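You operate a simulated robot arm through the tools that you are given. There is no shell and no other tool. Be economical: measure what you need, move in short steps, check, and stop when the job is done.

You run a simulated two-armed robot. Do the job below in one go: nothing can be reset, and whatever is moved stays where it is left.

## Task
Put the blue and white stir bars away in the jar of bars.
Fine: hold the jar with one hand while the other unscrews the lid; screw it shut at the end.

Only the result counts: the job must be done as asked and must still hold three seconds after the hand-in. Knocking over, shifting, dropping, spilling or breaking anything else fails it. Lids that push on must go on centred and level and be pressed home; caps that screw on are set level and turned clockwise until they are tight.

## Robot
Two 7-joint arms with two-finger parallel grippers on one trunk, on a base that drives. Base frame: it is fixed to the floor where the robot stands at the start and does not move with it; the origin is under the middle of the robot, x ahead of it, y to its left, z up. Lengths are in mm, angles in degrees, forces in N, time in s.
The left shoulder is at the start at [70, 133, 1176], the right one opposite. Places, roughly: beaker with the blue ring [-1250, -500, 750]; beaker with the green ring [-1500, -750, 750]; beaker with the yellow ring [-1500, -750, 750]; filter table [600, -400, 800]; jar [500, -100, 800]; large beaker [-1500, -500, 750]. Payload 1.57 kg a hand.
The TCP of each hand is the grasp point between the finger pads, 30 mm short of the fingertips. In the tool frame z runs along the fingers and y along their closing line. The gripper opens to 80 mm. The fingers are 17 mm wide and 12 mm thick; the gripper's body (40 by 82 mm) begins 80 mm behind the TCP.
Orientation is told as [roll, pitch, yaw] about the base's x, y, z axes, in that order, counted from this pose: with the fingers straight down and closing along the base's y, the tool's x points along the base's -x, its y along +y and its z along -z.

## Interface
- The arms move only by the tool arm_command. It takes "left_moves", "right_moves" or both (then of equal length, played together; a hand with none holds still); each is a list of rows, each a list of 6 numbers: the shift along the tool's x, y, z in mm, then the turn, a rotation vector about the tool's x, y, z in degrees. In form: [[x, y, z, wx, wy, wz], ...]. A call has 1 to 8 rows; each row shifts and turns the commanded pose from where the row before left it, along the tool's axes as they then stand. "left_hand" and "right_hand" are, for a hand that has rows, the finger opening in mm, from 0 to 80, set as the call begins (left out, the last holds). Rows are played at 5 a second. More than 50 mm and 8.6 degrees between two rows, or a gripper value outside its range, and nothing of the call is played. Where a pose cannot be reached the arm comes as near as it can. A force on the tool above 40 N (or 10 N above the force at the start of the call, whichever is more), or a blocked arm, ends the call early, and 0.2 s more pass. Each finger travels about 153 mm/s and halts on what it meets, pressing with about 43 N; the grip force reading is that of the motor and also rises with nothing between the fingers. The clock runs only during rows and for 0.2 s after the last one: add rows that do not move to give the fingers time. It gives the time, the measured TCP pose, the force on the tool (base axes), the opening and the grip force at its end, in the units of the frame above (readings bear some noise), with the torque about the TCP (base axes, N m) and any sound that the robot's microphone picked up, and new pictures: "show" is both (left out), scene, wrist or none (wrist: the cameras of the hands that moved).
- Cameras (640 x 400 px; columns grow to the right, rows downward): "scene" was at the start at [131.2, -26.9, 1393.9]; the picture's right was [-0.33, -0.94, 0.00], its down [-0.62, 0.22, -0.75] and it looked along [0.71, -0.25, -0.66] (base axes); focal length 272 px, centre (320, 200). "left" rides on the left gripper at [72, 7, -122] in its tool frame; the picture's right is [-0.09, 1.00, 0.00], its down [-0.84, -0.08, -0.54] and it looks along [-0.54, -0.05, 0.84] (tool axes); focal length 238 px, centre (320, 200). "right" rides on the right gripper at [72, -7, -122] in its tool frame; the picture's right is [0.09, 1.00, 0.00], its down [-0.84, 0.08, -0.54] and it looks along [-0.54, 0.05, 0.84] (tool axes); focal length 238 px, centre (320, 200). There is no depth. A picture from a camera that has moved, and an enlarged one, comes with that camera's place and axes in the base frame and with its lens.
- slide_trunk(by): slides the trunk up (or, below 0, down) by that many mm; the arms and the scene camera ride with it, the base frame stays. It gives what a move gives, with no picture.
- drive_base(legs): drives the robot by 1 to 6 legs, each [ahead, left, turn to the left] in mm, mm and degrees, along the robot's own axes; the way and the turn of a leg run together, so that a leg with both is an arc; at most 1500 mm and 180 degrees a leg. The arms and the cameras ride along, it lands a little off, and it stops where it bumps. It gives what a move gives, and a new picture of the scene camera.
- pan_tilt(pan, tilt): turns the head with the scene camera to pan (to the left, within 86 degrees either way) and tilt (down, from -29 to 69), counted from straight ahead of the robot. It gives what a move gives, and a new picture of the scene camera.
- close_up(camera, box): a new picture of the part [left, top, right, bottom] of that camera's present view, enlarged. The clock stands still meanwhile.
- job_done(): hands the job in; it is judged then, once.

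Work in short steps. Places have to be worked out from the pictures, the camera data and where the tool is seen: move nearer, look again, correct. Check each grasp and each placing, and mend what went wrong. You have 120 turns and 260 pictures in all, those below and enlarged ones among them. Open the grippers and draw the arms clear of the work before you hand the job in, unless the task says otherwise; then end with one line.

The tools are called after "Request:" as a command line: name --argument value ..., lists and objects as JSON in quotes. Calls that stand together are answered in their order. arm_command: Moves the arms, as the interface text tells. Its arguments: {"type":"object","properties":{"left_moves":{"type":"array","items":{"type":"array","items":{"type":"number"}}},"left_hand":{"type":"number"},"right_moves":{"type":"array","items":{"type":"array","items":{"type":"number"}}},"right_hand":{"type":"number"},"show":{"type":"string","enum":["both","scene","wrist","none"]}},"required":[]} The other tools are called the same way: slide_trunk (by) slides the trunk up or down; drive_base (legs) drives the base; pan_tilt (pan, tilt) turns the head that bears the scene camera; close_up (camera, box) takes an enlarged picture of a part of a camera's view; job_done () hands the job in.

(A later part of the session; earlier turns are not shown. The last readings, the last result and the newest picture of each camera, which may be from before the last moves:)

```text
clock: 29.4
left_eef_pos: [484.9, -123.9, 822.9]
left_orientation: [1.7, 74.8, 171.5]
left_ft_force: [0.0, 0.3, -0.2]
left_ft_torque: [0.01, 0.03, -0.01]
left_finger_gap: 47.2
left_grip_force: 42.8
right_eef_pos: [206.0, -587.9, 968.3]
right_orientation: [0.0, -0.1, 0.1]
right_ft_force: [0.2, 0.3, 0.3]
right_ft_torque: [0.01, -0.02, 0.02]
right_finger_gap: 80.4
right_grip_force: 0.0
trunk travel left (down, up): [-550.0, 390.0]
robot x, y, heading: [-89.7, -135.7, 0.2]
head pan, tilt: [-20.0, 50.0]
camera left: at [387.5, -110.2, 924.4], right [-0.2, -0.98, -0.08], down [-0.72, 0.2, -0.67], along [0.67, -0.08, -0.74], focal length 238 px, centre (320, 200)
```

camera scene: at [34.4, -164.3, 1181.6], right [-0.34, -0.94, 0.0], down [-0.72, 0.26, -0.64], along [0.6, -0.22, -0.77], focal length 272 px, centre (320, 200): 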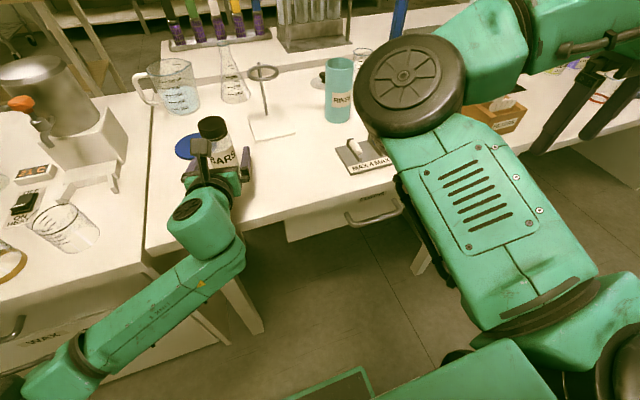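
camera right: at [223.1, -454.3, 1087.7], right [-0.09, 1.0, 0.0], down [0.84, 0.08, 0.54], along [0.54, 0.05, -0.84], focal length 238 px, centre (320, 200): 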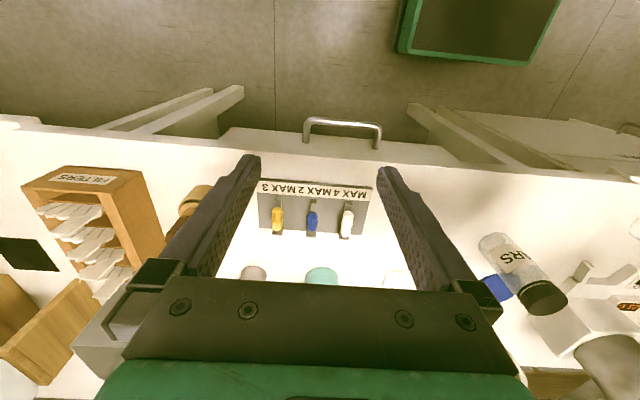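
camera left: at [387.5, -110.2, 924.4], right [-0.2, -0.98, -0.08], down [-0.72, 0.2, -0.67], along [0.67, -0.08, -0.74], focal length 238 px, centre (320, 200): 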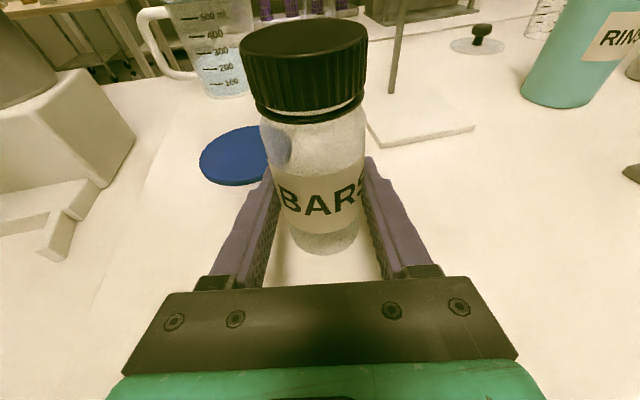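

Jar is held (gap 47.2 mm). Lid spans z ≈ 878–900. I bring the right hand above it in two calls at z ≈ 985.

Request:
arm_command --right_moves '[[-23, 38, -5, 0, 0, 0], [-23, 38, -5, 0, 0, 0], [-23, 38, -5, 0, 0, 0], [-23, 38, -5, 0, 0, 0], [-23, 38, 0, 0, 0, 0], [-23, 38, 0, 0, 0, 0], [-23, 38, 0, 0, 0, 0], [0, 0, 0, 0, 0, 0]]' --show "both"

```text
clock: 31.1
left_eef_pos: [484.5, -122.5, 824.4]
left_orientation: [1.8, 74.8, 171.3]
left_ft_force: [1.1, 0.3, 0.0]
left_ft_torque: [0.02, 0.01, 0.0]
left_finger_gap: 47.6
left_grip_force: 43.0
right_eef_pos: [253.6, -519.8, 982.6]
right_orientation: [0.0, 0.0, 0.1]
right_ft_force: [0.8, 0.2, 0.1]
right_ft_torque: [0.0, 0.0, -0.01]
right_finger_gap: 80.2
right_grip_force: 0.1
right hand out of reach, approached as far as the arm can: row 2, 3, 4, 5, 6, 7
trunk travel left (down, up): [-550.0, 390.0]
robot x, y, heading: [-89.7, -134.6, 0.2]
head pan, tilt: [-20.0, 50.0]
camera scene: at [34.5, -164.2, 1181.6], right [-0.34, -0.94, 0.0], down [-0.72, 0.26, -0.64], along [0.6, -0.22, -0.77], focal length 272 px, centre (320, 200)
camera right: at [182.1, -526.6, 1104.0], right [-0.09, 1.0, 0.0], down [0.84, 0.08, 0.54], along [0.54, 0.05, -0.84], focal length 238 px, centre (320, 200)
```

scene: 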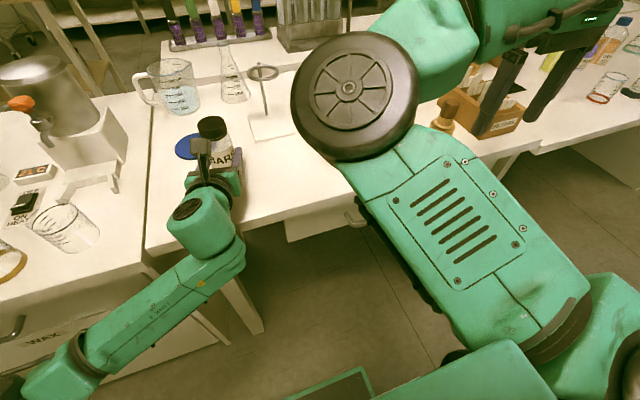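
right: 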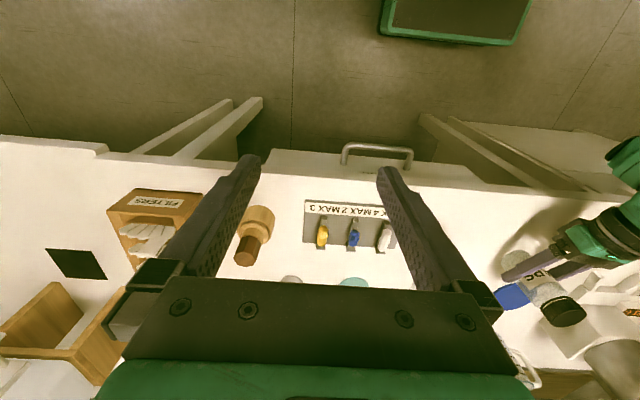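

The right arm can't reach across at this shoulder height. I raise the trunk 100 mm (the jar rides up in the left hand), then lower the left hand back so the shoulder sits higher.

Request:
slide_trunk --by 100

```text
clock: 32.5
left_eef_pos: [484.7, -124.0, 923.2]
left_orientation: [1.8, 74.8, 171.4]
left_ft_force: [-0.4, -0.3, -0.8]
left_ft_torque: [0.0, 0.03, 0.03]
left_finger_gap: 47.4
left_grip_force: 43.6
right_eef_pos: [253.2, -521.3, 1082.0]
right_orientation: [-0.1, 0.1, 0.0]
right_ft_force: [0.5, 0.1, -1.4]
right_ft_torque: [0.02, -0.02, 0.01]
right_finger_gap: 80.3
right_grip_force: 0.1
trunk travel left (down, up): [-650.0, 290.0]
robot x, y, heading: [-91.3, -141.0, 0.2]
head pan, tilt: [-20.0, 50.0]
```

I lower the left hand by 80 mm (jar still 20 mm clear of the table) to test the reach.

Request:
arm_command --left_moves '[[-19.3, 0, 5.2, 0, 0, 0], [-19.3, 0, 5.2, 0, 0, 0], [-19.3, 0, 5.2, 0, 0, 0], [-19.3, 0, 5.2, 0, 0, 0], [0, 0, 0, 0, 0, 0]]' --show "both"

```text
clock: 33.7
left_eef_pos: [483.2, -123.2, 844.0]
left_orientation: [1.8, 74.8, 171.5]
left_ft_force: [0.1, 0.7, -0.6]
left_ft_torque: [0.03, -0.03, 0.02]
left_finger_gap: 47.8
left_grip_force: 43.3
right_eef_pos: [254.6, -521.8, 1082.5]
right_orientation: [-0.1, -0.1, 0.1]
right_ft_force: [0.4, -0.7, -0.8]
right_ft_torque: [0.03, -0.03, 0.0]
right_finger_gap: 79.9
right_grip_force: 0.1
trunk travel left (down, up): [-650.0, 290.0]
robot x, y, heading: [-91.4, -140.5, 0.2]
head pan, tilt: [-20.0, 50.0]
camera scene: at [34.4, -164.3, 1281.6], right [-0.34, -0.94, 0.0], down [-0.72, 0.26, -0.64], along [0.6, -0.22, -0.77], focal length 272 px, centre (320, 200)
camera left: at [386.7, -109.6, 944.1], right [-0.2, -0.98, -0.08], down [-0.72, 0.2, -0.67], along [0.67, -0.08, -0.74], focal length 238 px, centre (320, 200)
```

scene: 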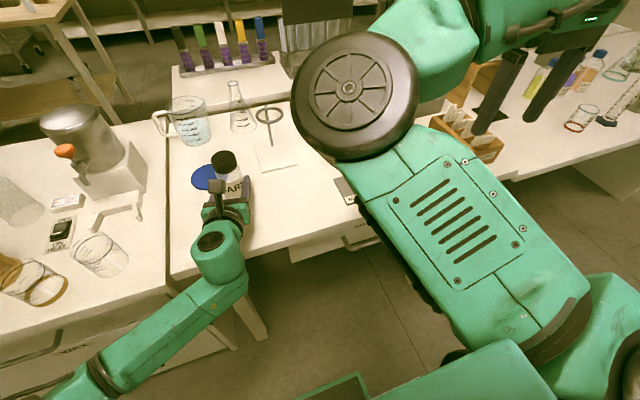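
left: 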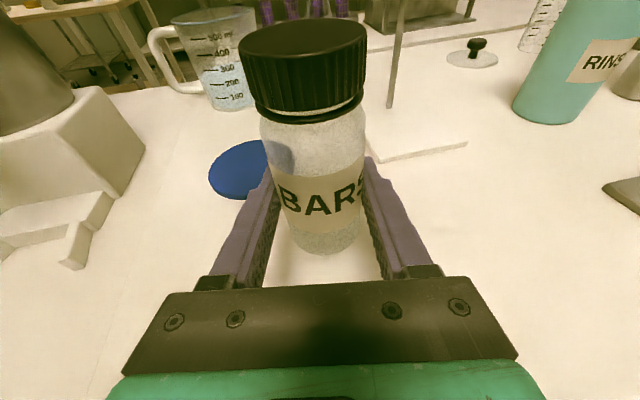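

That works; I raise the trunk another 100 mm and again lower the left hand, this time to z ≈ 826.

Request:
slide_trunk --by 100

Request:
arm_command --left_moves '[[-19.3, 0, 5.2, 0, 0, 0], [-19.3, 0, 5.2, 0, 0, 0], [-19.3, 0, 5.2, 0, 0, 0], [-19.3, 0, 5.2, 0, 0, 0], [-19.3, 0, 5.2, 0, 0, 0], [-17, 0, 4.6, 0, 0, 0], [0, 0, 0, 0, 0, 0]]' --show "both"

```text
clock: 35.0
left_eef_pos: [483.4, -123.6, 944.1]
left_orientation: [1.8, 74.8, 171.5]
left_ft_force: [-0.3, 0.0, -0.3]
left_ft_torque: [0.02, 0.0, 0.0]
left_finger_gap: 47.5
left_grip_force: 43.3
right_eef_pos: [253.0, -520.3, 1183.2]
right_orientation: [0.0, 0.0, 0.0]
right_ft_force: [0.4, -0.4, 0.5]
right_ft_torque: [-0.02, 0.04, -0.02]
right_finger_gap: 80.0
right_grip_force: 0.1
trunk travel left (down, up): [-750.0, 190.0]
robot x, y, heading: [-90.7, -141.6, 0.1]
head pan, tilt: [-20.0, 50.0]
```

```text
clock: 36.6
left_eef_pos: [481.4, -123.1, 826.7]
left_orientation: [1.8, 74.8, 171.5]
left_ft_force: [0.3, -0.3, -0.4]
left_ft_torque: [0.02, -0.01, 0.02]
left_finger_gap: 47.5
left_grip_force: 43.7
right_eef_pos: [252.8, -520.0, 1183.1]
right_orientation: [0.0, 0.0, 0.1]
right_ft_force: [-0.6, -0.1, -0.9]
right_ft_torque: [0.01, 0.02, -0.02]
right_finger_gap: 80.1
right_grip_force: 0.1
trunk travel left (down, up): [-750.0, 190.0]
robot x, y, heading: [-86.2, -142.2, 0.1]
head pan, tilt: [-20.0, 50.0]
camera scene: at [34.4, -164.2, 1381.6], right [-0.34, -0.94, 0.0], down [-0.72, 0.26, -0.64], along [0.6, -0.22, -0.77], focal length 272 px, centre (320, 200)
camera left: at [385.6, -110.9, 927.2], right [-0.2, -0.98, -0.08], down [-0.72, 0.2, -0.67], along [0.67, -0.08, -0.74], focal length 238 px, centre (320, 200)
```

scene: 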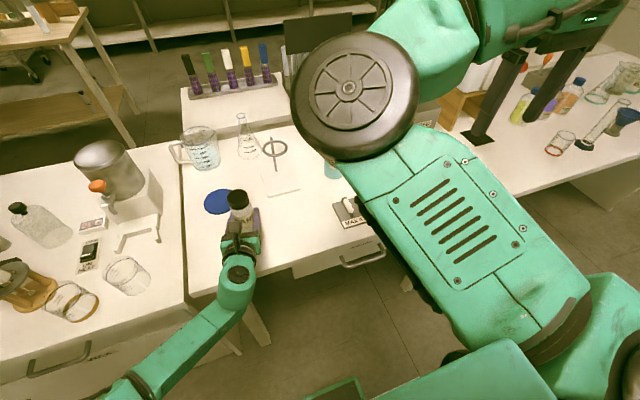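
left: 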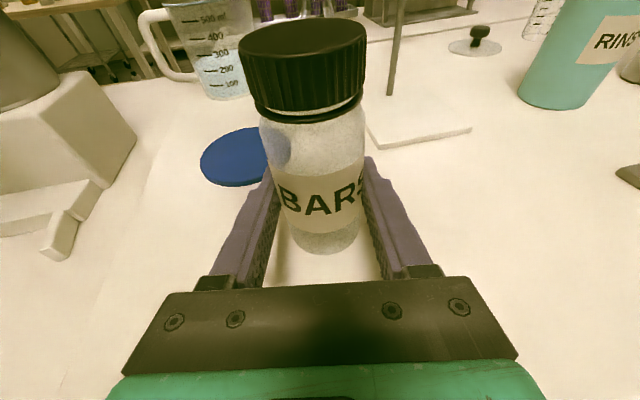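

Left side is fine. Now I bring the right hand down and forward in modest steps.

Request:
arm_command --right_moves '[[-20, 0, 40, 0, 0, 0], [-20, 0, 40, 0, 0, 0], [-20, 10, 40, 0, 0, 0], [-20, 20, 20, 0, 0, 0], [0, 0, 0, 0, 0, 0]]' --show "scene"

```text
clock: 37.8
left_eef_pos: [482.4, -124.0, 827.3]
left_orientation: [1.9, 75.0, 171.3]
left_ft_force: [-0.2, -0.3, -0.8]
left_ft_torque: [0.0, 0.03, -0.02]
left_finger_gap: 47.5
left_grip_force: 43.4
right_eef_pos: [337.6, -503.1, 1040.8]
right_orientation: [0.0, 0.0, 0.0]
right_ft_force: [0.1, 0.7, 0.1]
right_ft_torque: [0.0, -0.04, 0.0]
right_finger_gap: 79.9
right_grip_force: 0.1
right hand out of reach, approached as far as the arm can: row 3, 4
trunk travel left (down, up): [-750.0, 190.0]
robot x, y, heading: [-89.9, -140.0, -0.1]
head pan, tilt: [-20.0, 50.0]
camera scene: at [33.8, -164.2, 1381.7], right [-0.34, -0.94, 0.0], down [-0.72, 0.26, -0.64], along [0.6, -0.22, -0.77], focal length 272 px, centre (320, 200)
```

scene: 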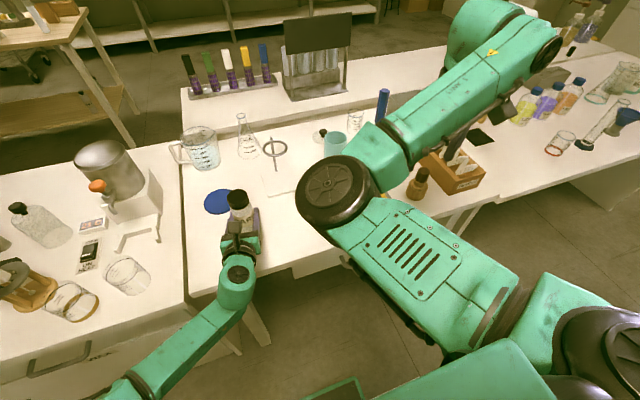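

Inward motion is what gets blocked; the forearm needs to unfold forward first. I move the right hand straight ahead.

Request:
arm_command --right_moves '[[-40, -10, 0, 0, 0, 0], [-40, 0, 0, 0, 0, 0], [-40, 0, 0, 0, 0, 0], [-40, 0, 0, 0, 0, 0], [0, 0, 0, 0, 0, 0]]' --show "scene"

```text
clock: 39.0
left_eef_pos: [482.1, -123.0, 826.5]
left_orientation: [2.1, 74.9, 171.7]
left_ft_force: [0.1, 0.6, 0.3]
left_ft_torque: [0.0, -0.02, 0.01]
left_finger_gap: 47.5
left_grip_force: 43.0
right_eef_pos: [495.1, -509.6, 1043.5]
right_orientation: [0.0, -0.1, 0.0]
right_ft_force: [-0.1, -0.8, -0.7]
right_ft_torque: [-0.04, -0.02, -0.04]
right_finger_gap: 80.2
right_grip_force: 0.1
right hand out of reach, approached as far as the arm can: row 4
trunk travel left (down, up): [-750.0, 190.0]
robot x, y, heading: [-93.1, -136.6, 0.2]
head pan, tilt: [-20.0, 50.0]
camera scene: at [34.2, -162.5, 1381.7], right [-0.34, -0.94, 0.0], down [-0.72, 0.26, -0.64], along [0.6, -0.22, -0.77], focal length 272 px, centre (320, 200)
```

scene: 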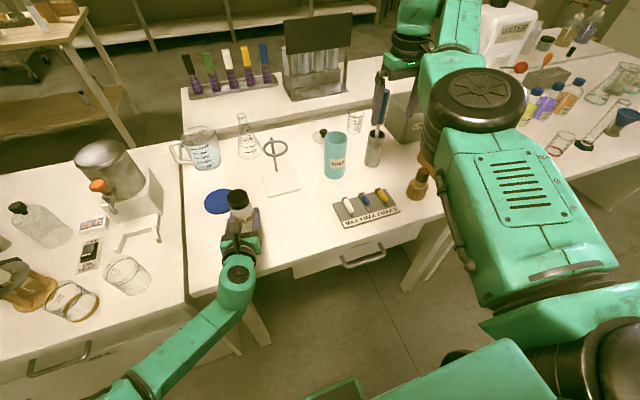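

The elbow swung outward and everything is visible. Now I sweep left toward the jar.

Request:
arm_command --right_moves '[[0, 45, 0, 0, 0, 0], [0, 45, 0, 0, 0, 0], [0, 45, 5, 0, 0, 0], [0, 45, 5, 0, 0, 0], [0, 45, 5, 0, 0, 0], [0, 45, 5, 0, 0, 0], [0, 45, 5, 0, 0, 0], [0, 0, 0, 0, 0, 0]]' --show "both"

```text
clock: 40.8
left_eef_pos: [482.9, -124.0, 827.3]
left_orientation: [1.8, 74.8, 171.3]
left_ft_force: [-0.5, 0.0, -1.2]
left_ft_torque: [0.01, 0.01, 0.0]
left_finger_gap: 47.4
left_grip_force: 43.2
right_eef_pos: [490.7, -209.8, 1016.8]
right_orientation: [0.1, 0.0, 0.2]
right_ft_force: [0.1, -0.3, 0.2]
right_ft_torque: [0.0, -0.03, 0.05]
right_finger_gap: 79.9
right_grip_force: 0.1
right hand out of reach, approached as far as the arm can: row 7
trunk travel left (down, up): [-750.0, 190.0]
robot x, y, heading: [-91.8, -139.7, -0.1]
head pan, tilt: [-20.0, 50.0]
camera scene: at [34.4, -165.0, 1381.6], right [-0.34, -0.94, 0.0], down [-0.72, 0.26, -0.64], along [0.6, -0.22, -0.77], focal length 272 px, centre (320, 200)
camera right: at [419.3, -216.5, 1138.3], right [-0.1, 1.0, 0.0], down [0.84, 0.08, 0.54], along [0.54, 0.05, -0.84], focal length 238 px, centre (320, 200)
```

scene: 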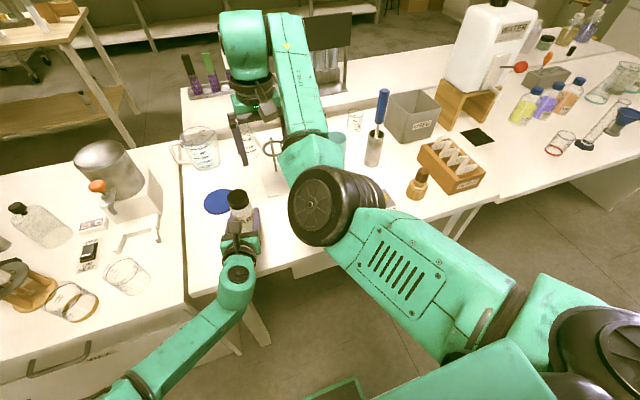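
right: 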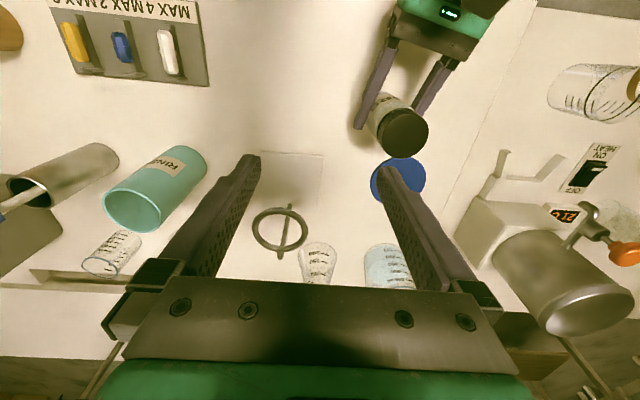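

Lid seen at about [483, -127]. The right arm hits a limit about 85 mm short; I test whether turning the hand with the forearm (yaw +24°) frees it.

Request:
arm_command --right_moves '[[0, 0, 0, 0, 0, -8], [0, 0, 0, 0, 0, -8], [0, 0, 0, 0, 0, -8], [0, 40, 15, 0, 0, 0], [0, 0, 0, 0, 0, 0]]' --show "scene"

```text
clock: 42.0
left_eef_pos: [482.6, -125.0, 826.8]
left_orientation: [1.7, 74.9, 171.2]
left_ft_force: [0.6, 0.7, -1.2]
left_ft_torque: [-0.01, 0.0, 0.01]
left_finger_gap: 47.4
left_grip_force: 43.5
right_eef_pos: [475.5, -171.2, 1002.9]
right_orientation: [-0.1, 0.0, 24.1]
right_ft_force: [0.3, -1.7, -0.1]
right_ft_torque: [0.0, 0.0, 0.0]
right_finger_gap: 80.0
right_grip_force: 0.1
trunk travel left (down, up): [-750.0, 190.0]
robot x, y, heading: [-88.1, -139.1, 0.0]
head pan, tilt: [-20.0, 50.0]
camera scene: at [34.6, -164.9, 1381.6], right [-0.34, -0.94, 0.0], down [-0.72, 0.26, -0.64], along [0.6, -0.22, -0.77], focal length 272 px, centre (320, 200)
```

scene: 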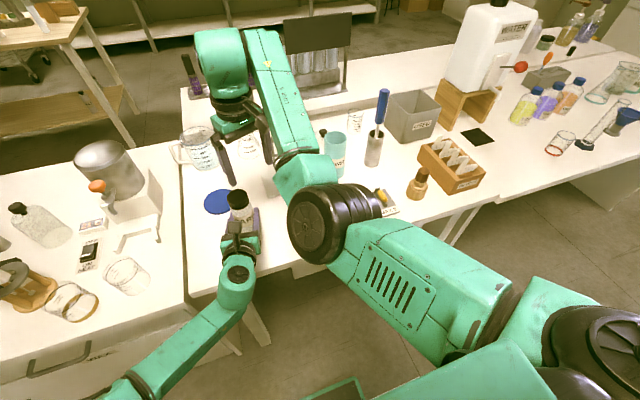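

Turning the hand frees it. I move over the lid at z ≈ 972.

Request:
arm_command --right_moves '[[-13, 19, 15, 0, 0, 0], [-13, 19, 15, 0, 0, 0], [0, 0, 0, 0, 0, 0]]' --show "both"

```text
clock: 42.8
left_eef_pos: [482.2, -125.5, 827.3]
left_orientation: [1.8, 74.8, 171.4]
left_ft_force: [-0.7, -0.8, -1.5]
left_ft_torque: [0.03, 0.02, 0.01]
left_finger_gap: 47.5
left_grip_force: 43.0
right_eef_pos: [484.9, -127.0, 973.3]
right_orientation: [-0.1, -0.2, 24.3]
right_ft_force: [0.5, -0.3, 0.0]
right_ft_torque: [0.0, -0.02, -0.01]
right_finger_gap: 80.1
right_grip_force: 0.1
trunk travel left (down, up): [-750.0, 190.0]
robot x, y, heading: [-88.1, -134.0, -0.1]
head pan, tilt: [-20.0, 50.0]
camera scene: at [34.2, -164.3, 1381.7], right [-0.34, -0.94, 0.0], down [-0.72, 0.26, -0.64], along [0.6, -0.22, -0.77], focal length 272 px, centre (320, 200)
camera right: at [422.9, -161.2, 1094.0], right [-0.49, 0.87, 0.0], down [0.73, 0.41, 0.54], along [0.47, 0.27, -0.84], focal length 238 px, centre (320, 200)
```

scene: 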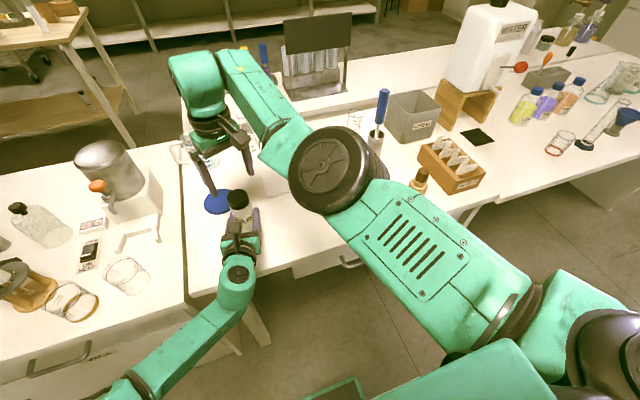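
right: 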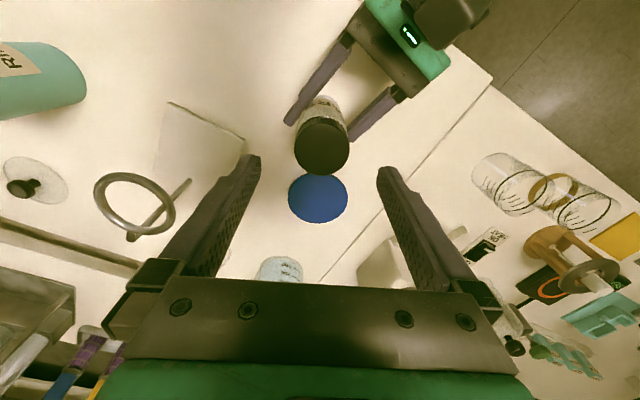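

Lid centre computed at [482, -125, 904]; I descend to TCP z ≈ 915 around it with a small correction.

Request:
arm_command --right_moves '[[1, 2.5, 20, 0, 0, 0], [0, 0, 20, 0, 0, 0], [0, 0, 18, 0, 0, 0], [0, 0, 0, 0, 0, 0]]' --show "both"

Request:
close_up --camera "left" --box '[180, 0, 440, 162]'

```text
clock: 43.8
left_eef_pos: [483.1, -124.4, 827.6]
left_orientation: [1.8, 74.8, 171.4]
left_ft_force: [-0.4, -0.6, -1.0]
left_ft_torque: [0.01, -0.01, 0.02]
left_finger_gap: 47.5
left_grip_force: 43.2
right_eef_pos: [483.0, -125.7, 914.2]
right_orientation: [-0.1, -0.2, 24.1]
right_ft_force: [0.4, -0.3, -0.2]
right_ft_torque: [-0.02, -0.02, 0.03]
right_finger_gap: 79.7
right_grip_force: 0.1
trunk travel left (down, up): [-750.0, 190.0]
robot x, y, heading: [-88.5, -139.2, 0.3]
head pan, tilt: [-20.0, 50.0]
camera scene: at [34.4, -164.3, 1381.6], right [-0.34, -0.94, 0.0], down [-0.72, 0.26, -0.64], along [0.6, -0.22, -0.77], focal length 272 px, centre (320, 200)
camera right: at [420.0, -160.0, 1035.0], right [-0.49, 0.87, 0.0], down [0.73, 0.41, 0.54], along [0.47, 0.27, -0.84], focal length 238 px, centre (320, 200)
```

scene: 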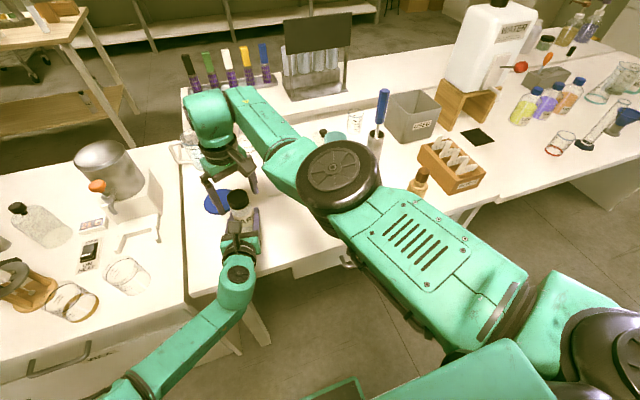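
right: 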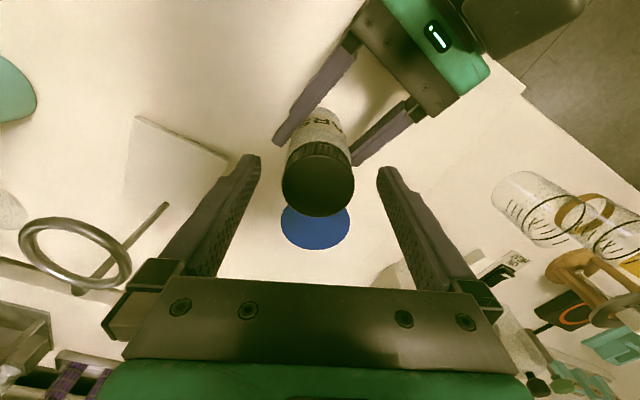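

```text
2.46 times, centred on (310, 81) of left
camera zoom: at [385.7, -110.9, 927.4], right [-0.2, -0.98, -0.08], down [-0.72, 0.2, -0.67], along [0.67, -0.08, -0.74], focal length 587 px, centre (345, 493)
```

zoom: 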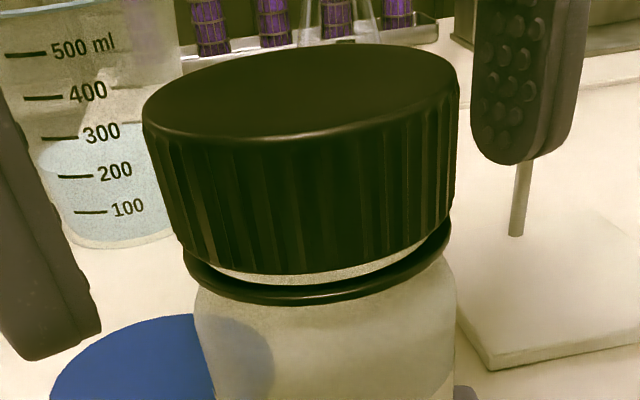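

Fingers straddle the lid well. I shift 2 mm and close the right hand on the lid.

Request:
arm_command --right_moves '[[2, 0, 0, 0, 0, 0], [0, 0, 0, 0, 0, 0], [0, 0, 0, 0, 0, 0]]' --right_hand 0 --show "wrist"

Request:
close_up --camera "left" --box '[180, 0, 440, 162]'

```text
clock: 44.6
left_eef_pos: [482.8, -123.8, 825.9]
left_orientation: [1.8, 74.7, 171.3]
left_ft_force: [-9.9, 1.6, 1.1]
left_ft_torque: [-0.09, -0.63, -0.03]
left_finger_gap: 47.5
left_grip_force: 43.5
right_eef_pos: [481.3, -126.7, 914.8]
right_orientation: [-0.1, -0.1, 23.9]
right_ft_force: [9.4, -1.8, -1.5]
right_ft_torque: [-0.03, -0.23, -0.05]
right_finger_gap: 44.5
right_grip_force: 43.1
trunk travel left (down, up): [-750.0, 190.0]
robot x, y, heading: [-95.1, -136.7, 0.3]
head pan, tilt: [-20.0, 50.0]
camera right: at [419.3, -160.9, 1035.0], right [-0.49, 0.87, 0.0], down [0.73, 0.41, 0.54], along [0.47, 0.27, -0.84], focal length 238 px, centre (320, 200)
```

right: 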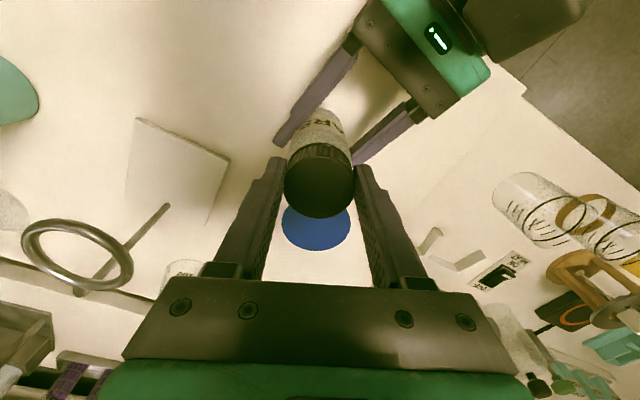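

```text
2.46 times, centred on (310, 81) of left
camera zoom: at [385.5, -111.0, 927.2], right [-0.2, -0.98, -0.08], down [-0.72, 0.21, -0.67], along [0.67, -0.08, -0.74], focal length 587 px, centre (345, 493)
```

zoom: 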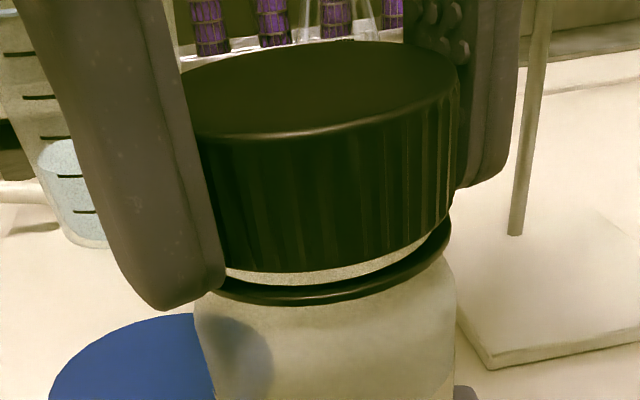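

Lid gripped at 44.5 mm. I unscrew counterclockwise (tool wz negative), first 32° to see torque.

Request:
arm_command --right_moves '[[0, 0, 0, 0, 0, -8], [0, 0, 0, 0, 0, -8], [0, 0, 0, 0, 0, -8], [0, 0, 0, 0, 0, -8]]' --show "none"

```text
clock: 45.6
left_eef_pos: [482.9, -122.8, 827.1]
left_orientation: [1.8, 74.8, 171.3]
left_ft_force: [-22.3, 6.2, 5.1]
left_ft_torque: [-0.33, -1.06, 0.03]
left_finger_gap: 47.7
left_grip_force: 43.0
right_eef_pos: [482.7, -127.7, 913.6]
right_orientation: [-0.3, 0.1, 56.1]
right_ft_force: [21.2, -6.5, -5.7]
right_ft_torque: [-0.36, -0.82, -0.11]
right_finger_gap: 43.9
right_grip_force: 43.0
trunk travel left (down, up): [-750.0, 190.0]
robot x, y, heading: [-91.0, -141.7, -0.1]
head pan, tilt: [-20.0, 50.0]
```

Lateral force of 22 N says the right axis sits a few mm short in x. I correct and keep turning.

Request:
arm_command --right_moves '[[-0.8, -3, -0.3, 0, 0, 0], [0, 0, 0, 0, 0, -8], [0, 0, -0.3, 0, 0, -8], [0, 0, 0, 0, 0, -8], [0, 0, -0.3, 0, 0, -8], [0, 0, 0, 0, 0, -8]]' --show "wrist"

Request:
close_up --camera "left" --box '[180, 0, 440, 162]'

```text
clock: 47.0
left_eef_pos: [482.7, -123.8, 825.4]
left_orientation: [1.8, 74.8, 171.3]
left_ft_force: [-21.5, 11.6, 6.1]
left_ft_torque: [-0.17, -1.04, 0.07]
left_finger_gap: 47.6
left_grip_force: 42.8
right_eef_pos: [484.4, -129.5, 915.2]
right_orientation: [-0.3, 0.1, 96.1]
right_ft_force: [22.1, -10.4, -6.6]
right_ft_torque: [-0.8, -0.86, -0.11]
right_finger_gap: 44.0
right_grip_force: 42.7
trunk travel left (down, up): [-750.0, 190.0]
robot x, y, heading: [-88.6, -141.9, 0.0]
head pan, tilt: [-20.0, 50.0]
camera right: at [499.0, -198.6, 1036.8], right [-0.98, -0.2, 0.0], down [-0.17, 0.82, 0.54], along [-0.1, 0.53, -0.84], focal length 238 px, centre (320, 200)
```

right: 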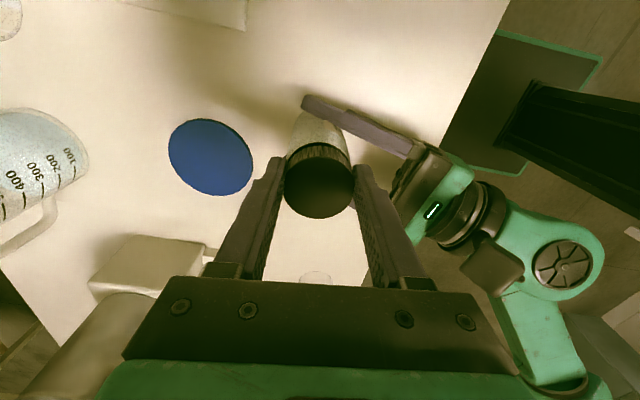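

```text
2.46 times, centred on (310, 81) of left
camera zoom: at [385.7, -110.7, 927.3], right [-0.2, -0.98, -0.08], down [-0.72, 0.2, -0.67], along [0.67, -0.08, -0.74], focal length 587 px, centre (345, 493)
```

zoom: 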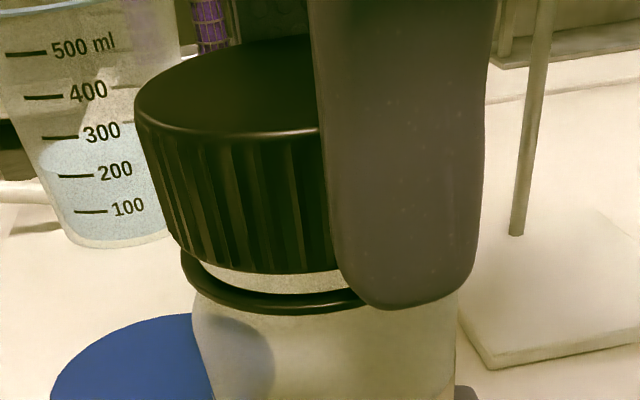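

Low torque, so it turns. I continue another 40° with a small upward allowance.

Request:
arm_command --right_moves '[[0, 0, -0.3, 0, 0, -8], [0, 0, 0, 0, 0, -8], [0, 0, -0.3, 0, 0, -8], [0, 0, 0, 0, 0, -8], [0, 0, -0.3, 0, 0, -8], [0, 0, 0, 0, 0, -8]]' --show "none"

Request:
close_up --camera "left" --box '[180, 0, 440, 162]'

```text
clock: 48.4
left_eef_pos: [483.1, -125.1, 827.6]
left_orientation: [1.7, 74.9, 171.3]
left_ft_force: [-24.2, 5.7, 6.7]
left_ft_torque: [0.48, -1.04, 0.08]
left_finger_gap: 47.6
left_grip_force: 43.1
right_eef_pos: [485.1, -127.2, 916.4]
right_orientation: [-0.2, 0.3, 144.2]
right_ft_force: [23.9, -5.5, -8.0]
right_ft_torque: [-0.99, -1.14, -0.12]
right_finger_gap: 43.6
right_grip_force: 43.3
trunk travel left (down, up): [-750.0, 190.0]
robot x, y, heading: [-87.9, -142.1, 0.1]
head pan, tilt: [-20.0, 50.0]
```

```text
2.46 times, centred on (310, 81) of left
camera zoom: at [385.5, -111.2, 927.5], right [-0.21, -0.98, -0.08], down [-0.72, 0.21, -0.67], along [0.67, -0.08, -0.74], focal length 587 px, centre (345, 493)
```

zoom: 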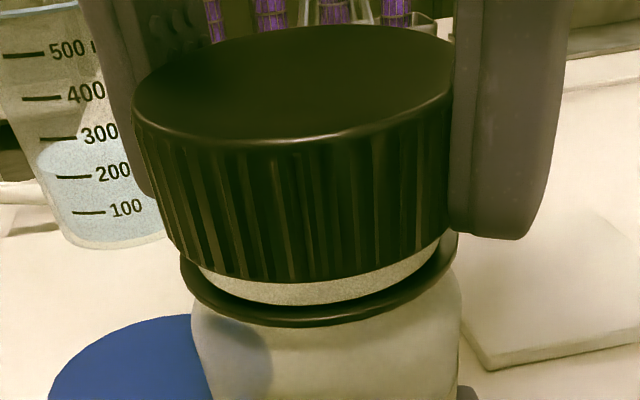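

The lid is visibly rising. I keep turning up to about yaw 184.

Request:
arm_command --right_moves '[[0, 0, -0.4, 0, 0, -8], [0, 0, -0.4, 0, 0, -8], [0, 0, -0.4, 0, 0, -8], [0, 0, -0.4, 0, 0, -8], [0, 0, -0.4, 0, 0, -8]]' --show "none"

Request:
close_up --camera "left" --box '[180, 0, 440, 162]'

```text
clock: 49.6
left_eef_pos: [481.4, -124.7, 828.2]
left_orientation: [2.0, 74.9, 171.4]
left_ft_force: [-23.6, -3.1, 11.8]
left_ft_torque: [1.03, -0.9, 0.05]
left_finger_gap: 47.8
left_grip_force: 43.4
right_eef_pos: [483.6, -126.5, 918.3]
right_orientation: [-0.1, 0.1, -175.7]
right_ft_force: [24.6, 3.7, -12.7]
right_ft_torque: [-0.72, -1.23, -0.07]
right_finger_gap: 43.8
right_grip_force: 42.3
trunk travel left (down, up): [-750.0, 190.0]
robot x, y, heading: [-88.9, -140.4, 0.1]
head pan, tilt: [-20.0, 50.0]
```

```text
2.46 times, centred on (310, 81) of left
camera zoom: at [385.5, -111.6, 927.9], right [-0.21, -0.98, -0.08], down [-0.72, 0.21, -0.67], along [0.67, -0.08, -0.74], focal length 587 px, centre (345, 493)
```

zoom: 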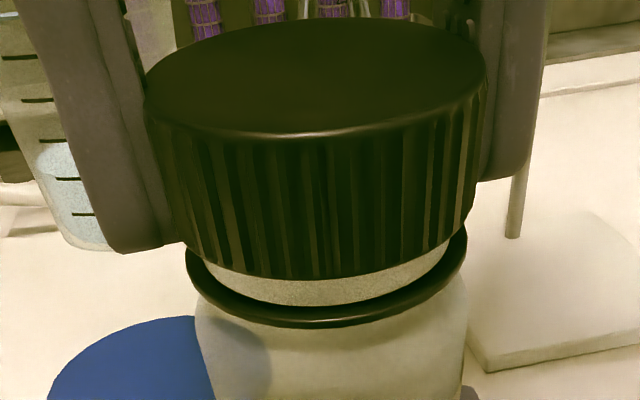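

160° done. I open the right hand and rotate back in place for a second bite.

Request:
arm_command --right_moves '[[0, 0, 0, 0, 0, 0], [0, 0, 0, 0, 0, 0], [0, 0, 0, 0, 0, 8], [0, 0, 0, 0, 0, 8], [0, 0, 0, 0, 0, 8], [0, 0, 0, 0, 0, 8], [0, 0, 0, 0, 0, 8], [0, 0, 0, 0, 0, 8]]' --right_hand 72 --show "none"

Request:
arm_command --right_moves '[[0, 0, 0, 0, 0, 8], [0, 0, 0, 0, 0, 8], [0, 0, 0, 0, 0, 8], [0, 0, 0, 0, 0, 8], [0, 0, 0, 0, 0, 8], [0, 0, 0, 0, 0, 8], [0, 0, 0, 0, 0, 8], [0, 0, 0, 0, 0, 8]]' --show "none"

Request:
arm_command --right_moves '[[0, 0, 0, 0, 0, 8], [0, 0, 0, 0, 0, 8], [0, 0, 0, 0, 0, 8], [0, 0, 0, 0, 0, 8], [0, 0, 0, 0, 0, 8], [0, 0, 0, 0, 0, 8], [0, 0, 0, 0, 0, 0]]' --show "both"

Request:
close_up --camera "left" --box '[180, 0, 440, 162]'

```text
clock: 51.4
left_eef_pos: [483.4, -124.1, 825.9]
left_orientation: [1.9, 74.9, 171.4]
left_ft_force: [0.7, -0.7, -0.3]
left_ft_torque: [0.01, 0.0, 0.01]
left_finger_gap: 47.9
left_grip_force: 43.2
right_eef_pos: [483.1, -126.9, 918.6]
right_orientation: [0.0, 0.0, 136.0]
right_ft_force: [0.5, -0.1, -0.3]
right_ft_torque: [-0.02, 0.01, 0.01]
right_finger_gap: 71.9
right_grip_force: 0.0
trunk travel left (down, up): [-750.0, 190.0]
robot x, y, heading: [-91.0, -138.7, 0.1]
head pan, tilt: [-20.0, 50.0]
```

```text
clock: 53.2
left_eef_pos: [482.8, -123.6, 827.0]
left_orientation: [1.8, 74.8, 171.5]
left_ft_force: [-0.4, -0.8, -0.5]
left_ft_torque: [-0.03, 0.0, -0.01]
left_finger_gap: 47.7
left_grip_force: 42.5
right_eef_pos: [483.2, -127.0, 919.4]
right_orientation: [0.0, 0.0, 71.8]
right_ft_force: [0.7, -0.2, 0.4]
right_ft_torque: [0.01, -0.01, -0.02]
right_finger_gap: 71.7
right_grip_force: 0.0
trunk travel left (down, up): [-750.0, 190.0]
robot x, y, heading: [-92.4, -139.2, 0.1]
head pan, tilt: [-20.0, 50.0]
```

```text
clock: 54.8
left_eef_pos: [482.3, -124.1, 826.8]
left_orientation: [1.8, 74.7, 171.4]
left_ft_force: [1.0, -0.1, -0.2]
left_ft_torque: [-0.02, 0.03, -0.02]
left_finger_gap: 47.4
left_grip_force: 42.6
right_eef_pos: [482.1, -127.7, 919.8]
right_orientation: [0.0, 0.0, 24.0]
right_ft_force: [-0.1, 0.5, 0.5]
right_ft_torque: [0.02, 0.01, 0.0]
right_finger_gap: 71.9
right_grip_force: 0.1
trunk travel left (down, up): [-750.0, 190.0]
robot x, y, heading: [-88.2, -140.7, 0.2]
head pan, tilt: [-20.0, 50.0]
camera scene: at [34.6, -164.2, 1381.6], right [-0.34, -0.94, 0.0], down [-0.72, 0.26, -0.64], along [0.6, -0.22, -0.77], focal length 272 px, centre (320, 200)
camera right: at [421.5, -162.0, 1039.7], right [-0.49, 0.87, 0.0], down [0.73, 0.41, 0.54], along [0.47, 0.27, -0.84], focal length 238 px, centre (320, 200)
```

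scene: 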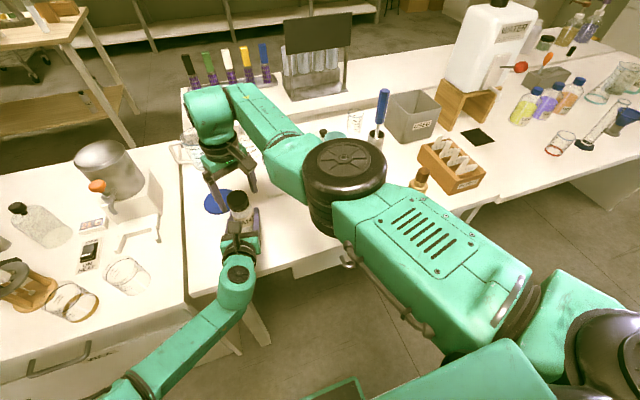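
right: 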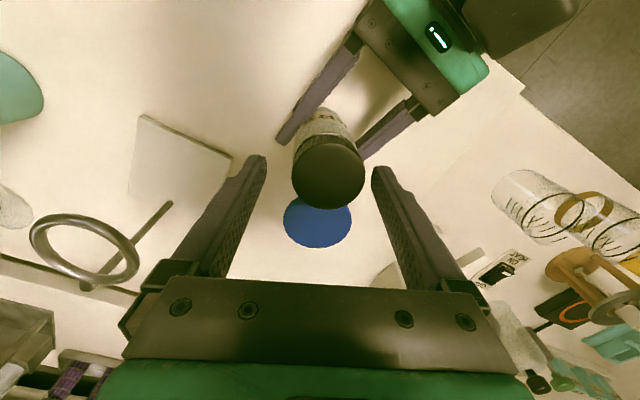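

```text
2.46 times, centred on (310, 81) of left
camera zoom: at [385.8, -110.8, 927.4], right [-0.2, -0.98, -0.08], down [-0.72, 0.2, -0.67], along [0.67, -0.08, -0.74], focal length 587 px, centre (345, 493)
```

zoom: 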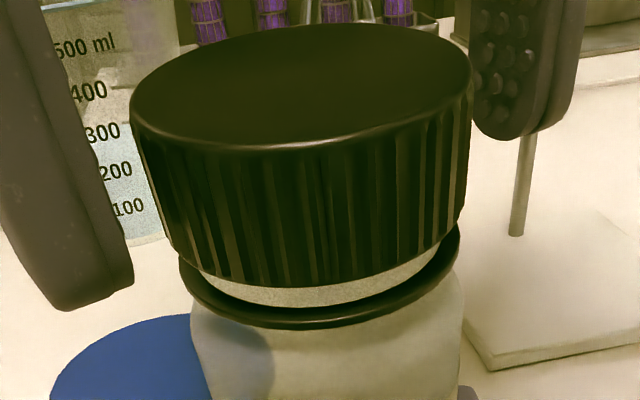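

The lid sits about 5 mm toward tool +y. I centre on it and close again, then turn another 64°.

Request:
arm_command --right_moves '[[2, 5, 1, 0, 0, 0], [0, 0, 0, 0, 0, 0]]' --show "none"

Request:
arm_command --right_moves '[[0, 0, 0, 0, 0, 0], [0, 0, 0, 0, 0, 0], [0, 0, 0, 0, 0, 0]]' --right_hand 0 --show "none"

Request:
arm_command --right_moves '[[0, 0, 0, 0, 0, -8], [0, 0, -0.2, 0, 0, -8], [0, 0, 0, 0, 0, -8], [0, 0, -0.2, 0, 0, -8], [0, 0, 0, 0, 0, -8], [0, 0, -0.2, 0, 0, -8], [0, 0, 0, 0, 0, -8], [0, 0, -0.2, 0, 0, -8]]' --show "none"

Request:
close_up --camera "left" --box '[180, 0, 440, 162]'

```text
clock: 55.4
left_eef_pos: [481.6, -123.6, 825.7]
left_orientation: [1.9, 74.9, 171.3]
left_ft_force: [-0.2, -0.3, -0.4]
left_ft_torque: [0.0, 0.01, -0.01]
left_finger_gap: 47.5
left_grip_force: 42.9
right_eef_pos: [480.9, -123.2, 918.2]
right_orientation: [0.0, 0.0, 24.1]
right_ft_force: [0.4, 0.3, -1.8]
right_ft_torque: [0.02, 0.03, -0.01]
right_finger_gap: 71.8
right_grip_force: 0.0
trunk travel left (down, up): [-750.0, 190.0]
robot x, y, heading: [-90.4, -138.9, 0.3]
head pan, tilt: [-20.0, 50.0]
```

```text
clock: 56.2
left_eef_pos: [482.0, -125.2, 825.9]
left_orientation: [1.8, 74.8, 171.4]
left_ft_force: [1.3, -2.8, -0.3]
left_ft_torque: [0.37, 0.17, -0.02]
left_finger_gap: 47.5
left_grip_force: 42.7
right_eef_pos: [479.8, -123.6, 918.7]
right_orientation: [0.0, 0.0, 24.1]
right_ft_force: [-1.6, 2.3, 0.2]
right_ft_torque: [-0.19, 0.0, -0.01]
right_finger_gap: 44.0
right_grip_force: 42.9
trunk travel left (down, up): [-750.0, 190.0]
robot x, y, heading: [-89.8, -141.4, 0.1]
head pan, tilt: [-20.0, 50.0]
```

```text
clock: 58.0
left_eef_pos: [482.6, -123.0, 826.3]
left_orientation: [1.9, 74.8, 171.3]
left_ft_force: [0.0, 0.0, 0.0]
left_ft_torque: [0.01, 0.01, 0.01]
left_finger_gap: 47.2
left_grip_force: 43.5
right_eef_pos: [479.7, -123.6, 918.4]
right_orientation: [0.0, 0.0, 88.2]
right_ft_force: [0.0, 0.0, -0.2]
right_ft_torque: [-0.03, 0.02, 0.0]
right_finger_gap: 44.0
right_grip_force: 43.4
trunk travel left (down, up): [-750.0, 190.0]
robot x, y, heading: [-89.1, -138.3, 0.1]
head pan, tilt: [-20.0, 50.0]
```

```text
2.46 times, centred on (310, 81) of left
camera zoom: at [385.8, -110.8, 927.4], right [-0.2, -0.98, -0.08], down [-0.72, 0.2, -0.67], along [0.67, -0.08, -0.74], focal length 587 px, centre (345, 493)
```

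zoom: 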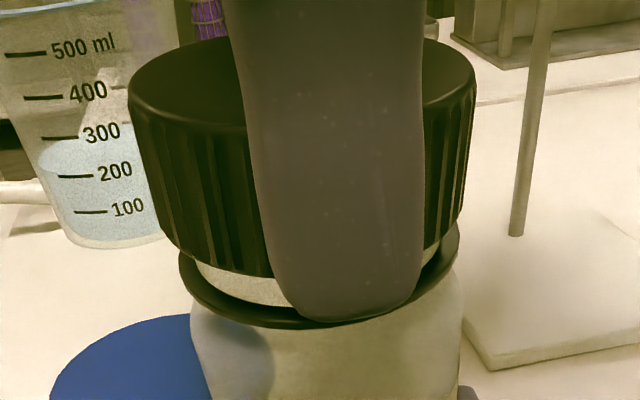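

All forces dropped to zero — the lid appears free. I lift it 30 mm and look.

Request:
arm_command --right_moves '[[0, 0, -5, 0, 0, 0], [0, 0, -10, 0, 0, 0], [0, 0, -15, 0, 0, 0], [0, 0, -20, 0, 0, 0], [0, 0, 0, 0, 0, 0]]' --show "both"

Request:
close_up --camera "left" --box '[180, 0, 440, 162]'

```text
clock: 59.2
left_eef_pos: [481.9, -123.3, 826.4]
left_orientation: [1.9, 74.8, 171.4]
left_ft_force: [-0.3, 0.7, 0.8]
left_ft_torque: [-0.01, 0.01, 0.0]
left_finger_gap: 47.5
left_grip_force: 43.0
right_eef_pos: [480.0, -123.3, 967.5]
right_orientation: [0.1, 0.0, 88.1]
right_ft_force: [0.5, 0.3, -1.1]
right_ft_torque: [-0.02, 0.04, -0.02]
right_finger_gap: 44.2
right_grip_force: 43.6
trunk travel left (down, up): [-750.0, 190.0]
robot x, y, heading: [-93.2, -138.1, 0.4]
head pan, tilt: [-20.0, 50.0]
camera scene: at [34.8, -164.2, 1381.6], right [-0.34, -0.94, 0.0], down [-0.72, 0.26, -0.64], along [0.6, -0.22, -0.77], focal length 272 px, centre (320, 200)
camera right: at [485.2, -194.6, 1089.7], right [-1.0, -0.06, 0.0], down [-0.05, 0.84, 0.54], along [-0.03, 0.54, -0.84], focal length 238 px, centre (320, 200)
```

scene: 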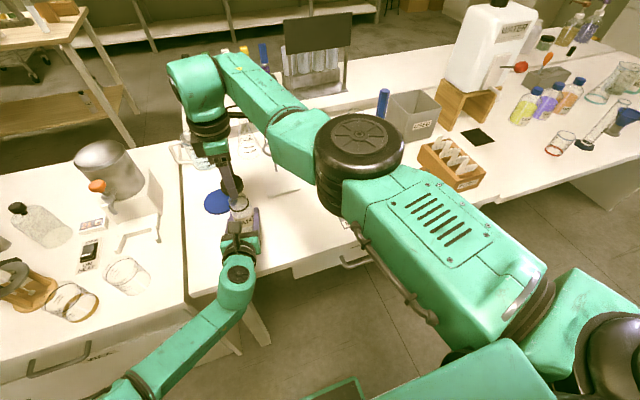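
right: 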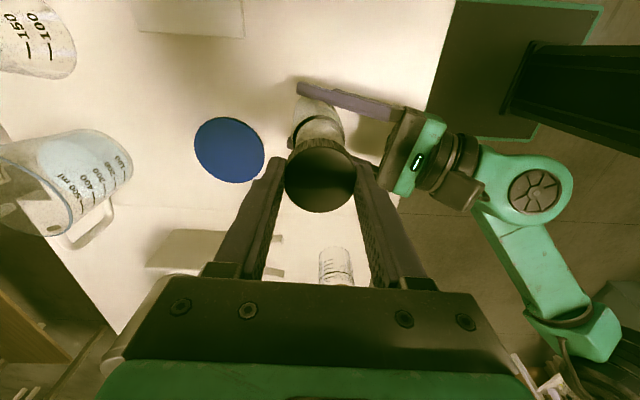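

```text
2.46 times, centred on (310, 81) of left
camera zoom: at [385.9, -110.8, 927.3], right [-0.2, -0.98, -0.08], down [-0.72, 0.2, -0.67], along [0.67, -0.08, -0.74], focal length 587 px, centre (345, 493)
```

zoom: 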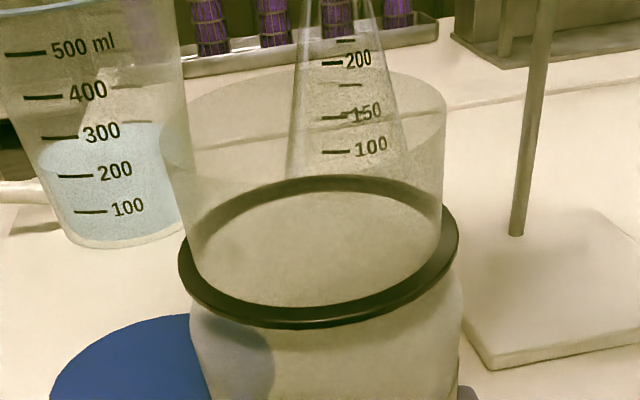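

The lid is off and the jar is open. I carry the lid to a clear patch of table near [465, -250] and lower it.

Request:
arm_command --right_moves '[[42, 5, 0, 0, 0, 0], [42, 5, 0, 0, 0, 0], [42, 5, 0, 0, 0, 0], [0, 0, 45, 0, 0, 0], [0, 0, 45, 0, 0, 0], [0, 0, 35, 0, 0, 0], [0, 0, 0, 0, 0, 0]]' --show "both"

```text
clock: 60.8
left_eef_pos: [482.4, -123.8, 827.0]
left_orientation: [1.7, 74.8, 171.3]
left_ft_force: [-0.1, 0.3, 0.0]
left_ft_torque: [-0.01, -0.03, -0.01]
left_finger_gap: 47.5
left_grip_force: 42.6
right_eef_pos: [503.7, -226.9, 843.4]
right_orientation: [-0.1, 0.0, 88.3]
right_ft_force: [0.2, -0.1, -0.3]
right_ft_torque: [-0.03, -0.02, -0.02]
right_finger_gap: 44.0
right_grip_force: 42.8
right hand out of reach, approached as far as the arm can: row 1, 2, 3, 6
trunk travel left (down, up): [-750.0, 190.0]
robot x, y, heading: [-94.9, -138.7, 0.4]
head pan, tilt: [-20.0, 50.0]
camera scene: at [34.7, -164.4, 1381.6], right [-0.34, -0.94, 0.0], down [-0.72, 0.26, -0.64], along [0.6, -0.22, -0.77], focal length 272 px, centre (320, 200)
camera right: at [508.9, -298.5, 964.5], right [-1.0, -0.06, 0.0], down [-0.05, 0.84, 0.54], along [-0.03, 0.54, -0.84], focal length 238 px, centre (320, 200)
```

scene: 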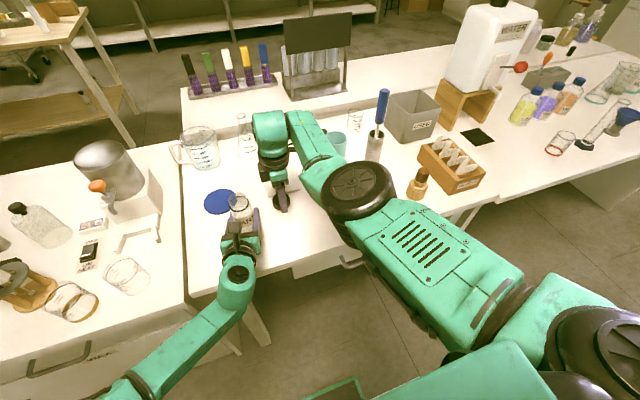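
right: 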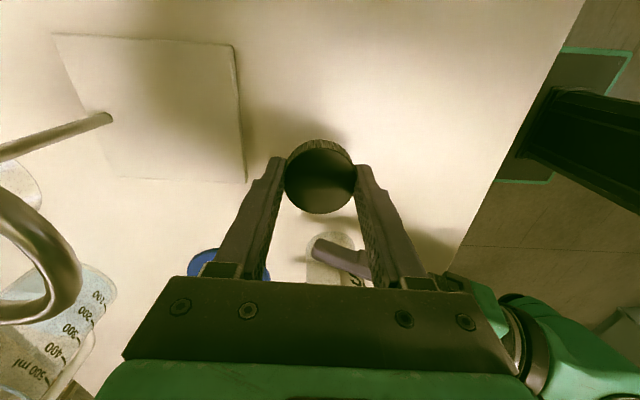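

Position is workable, but the commanded spot isn't reachable at this yaw. I turn the hand back 32° in the air so it settles at the planned place.

Request:
arm_command --right_moves '[[0, 0, 0, 0, 0, 8], [0, 0, 0, 0, 0, 8], [0, 0, 0, 0, 0, 8], [0, 0, 0, 0, 0, 8], [0, 0, 0, 0, 0, 0]]' --show "wrist"

```text
clock: 62.0
left_eef_pos: [482.4, -124.7, 826.0]
left_orientation: [1.8, 74.8, 171.3]
left_ft_force: [1.1, 0.2, -0.4]
left_ft_torque: [0.01, 0.02, 0.0]
left_finger_gap: 47.4
left_grip_force: 42.5
right_eef_pos: [503.5, -226.3, 844.4]
right_orientation: [-0.1, 0.0, 56.0]
right_ft_force: [0.1, -0.3, 0.4]
right_ft_torque: [0.03, -0.03, -0.01]
right_finger_gap: 44.2
right_grip_force: 43.0
trunk travel left (down, up): [-750.0, 190.0]
robot x, y, heading: [-86.0, -142.3, 0.1]
head pan, tilt: [-20.0, 50.0]
camera right: at [470.5, -287.7, 966.6], right [-0.88, 0.48, 0.0], down [0.4, 0.74, 0.54], along [0.26, 0.48, -0.84], focal length 238 px, centre (320, 200)
```

right: 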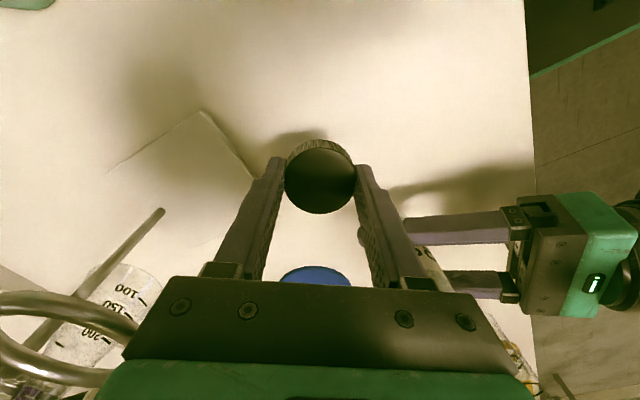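

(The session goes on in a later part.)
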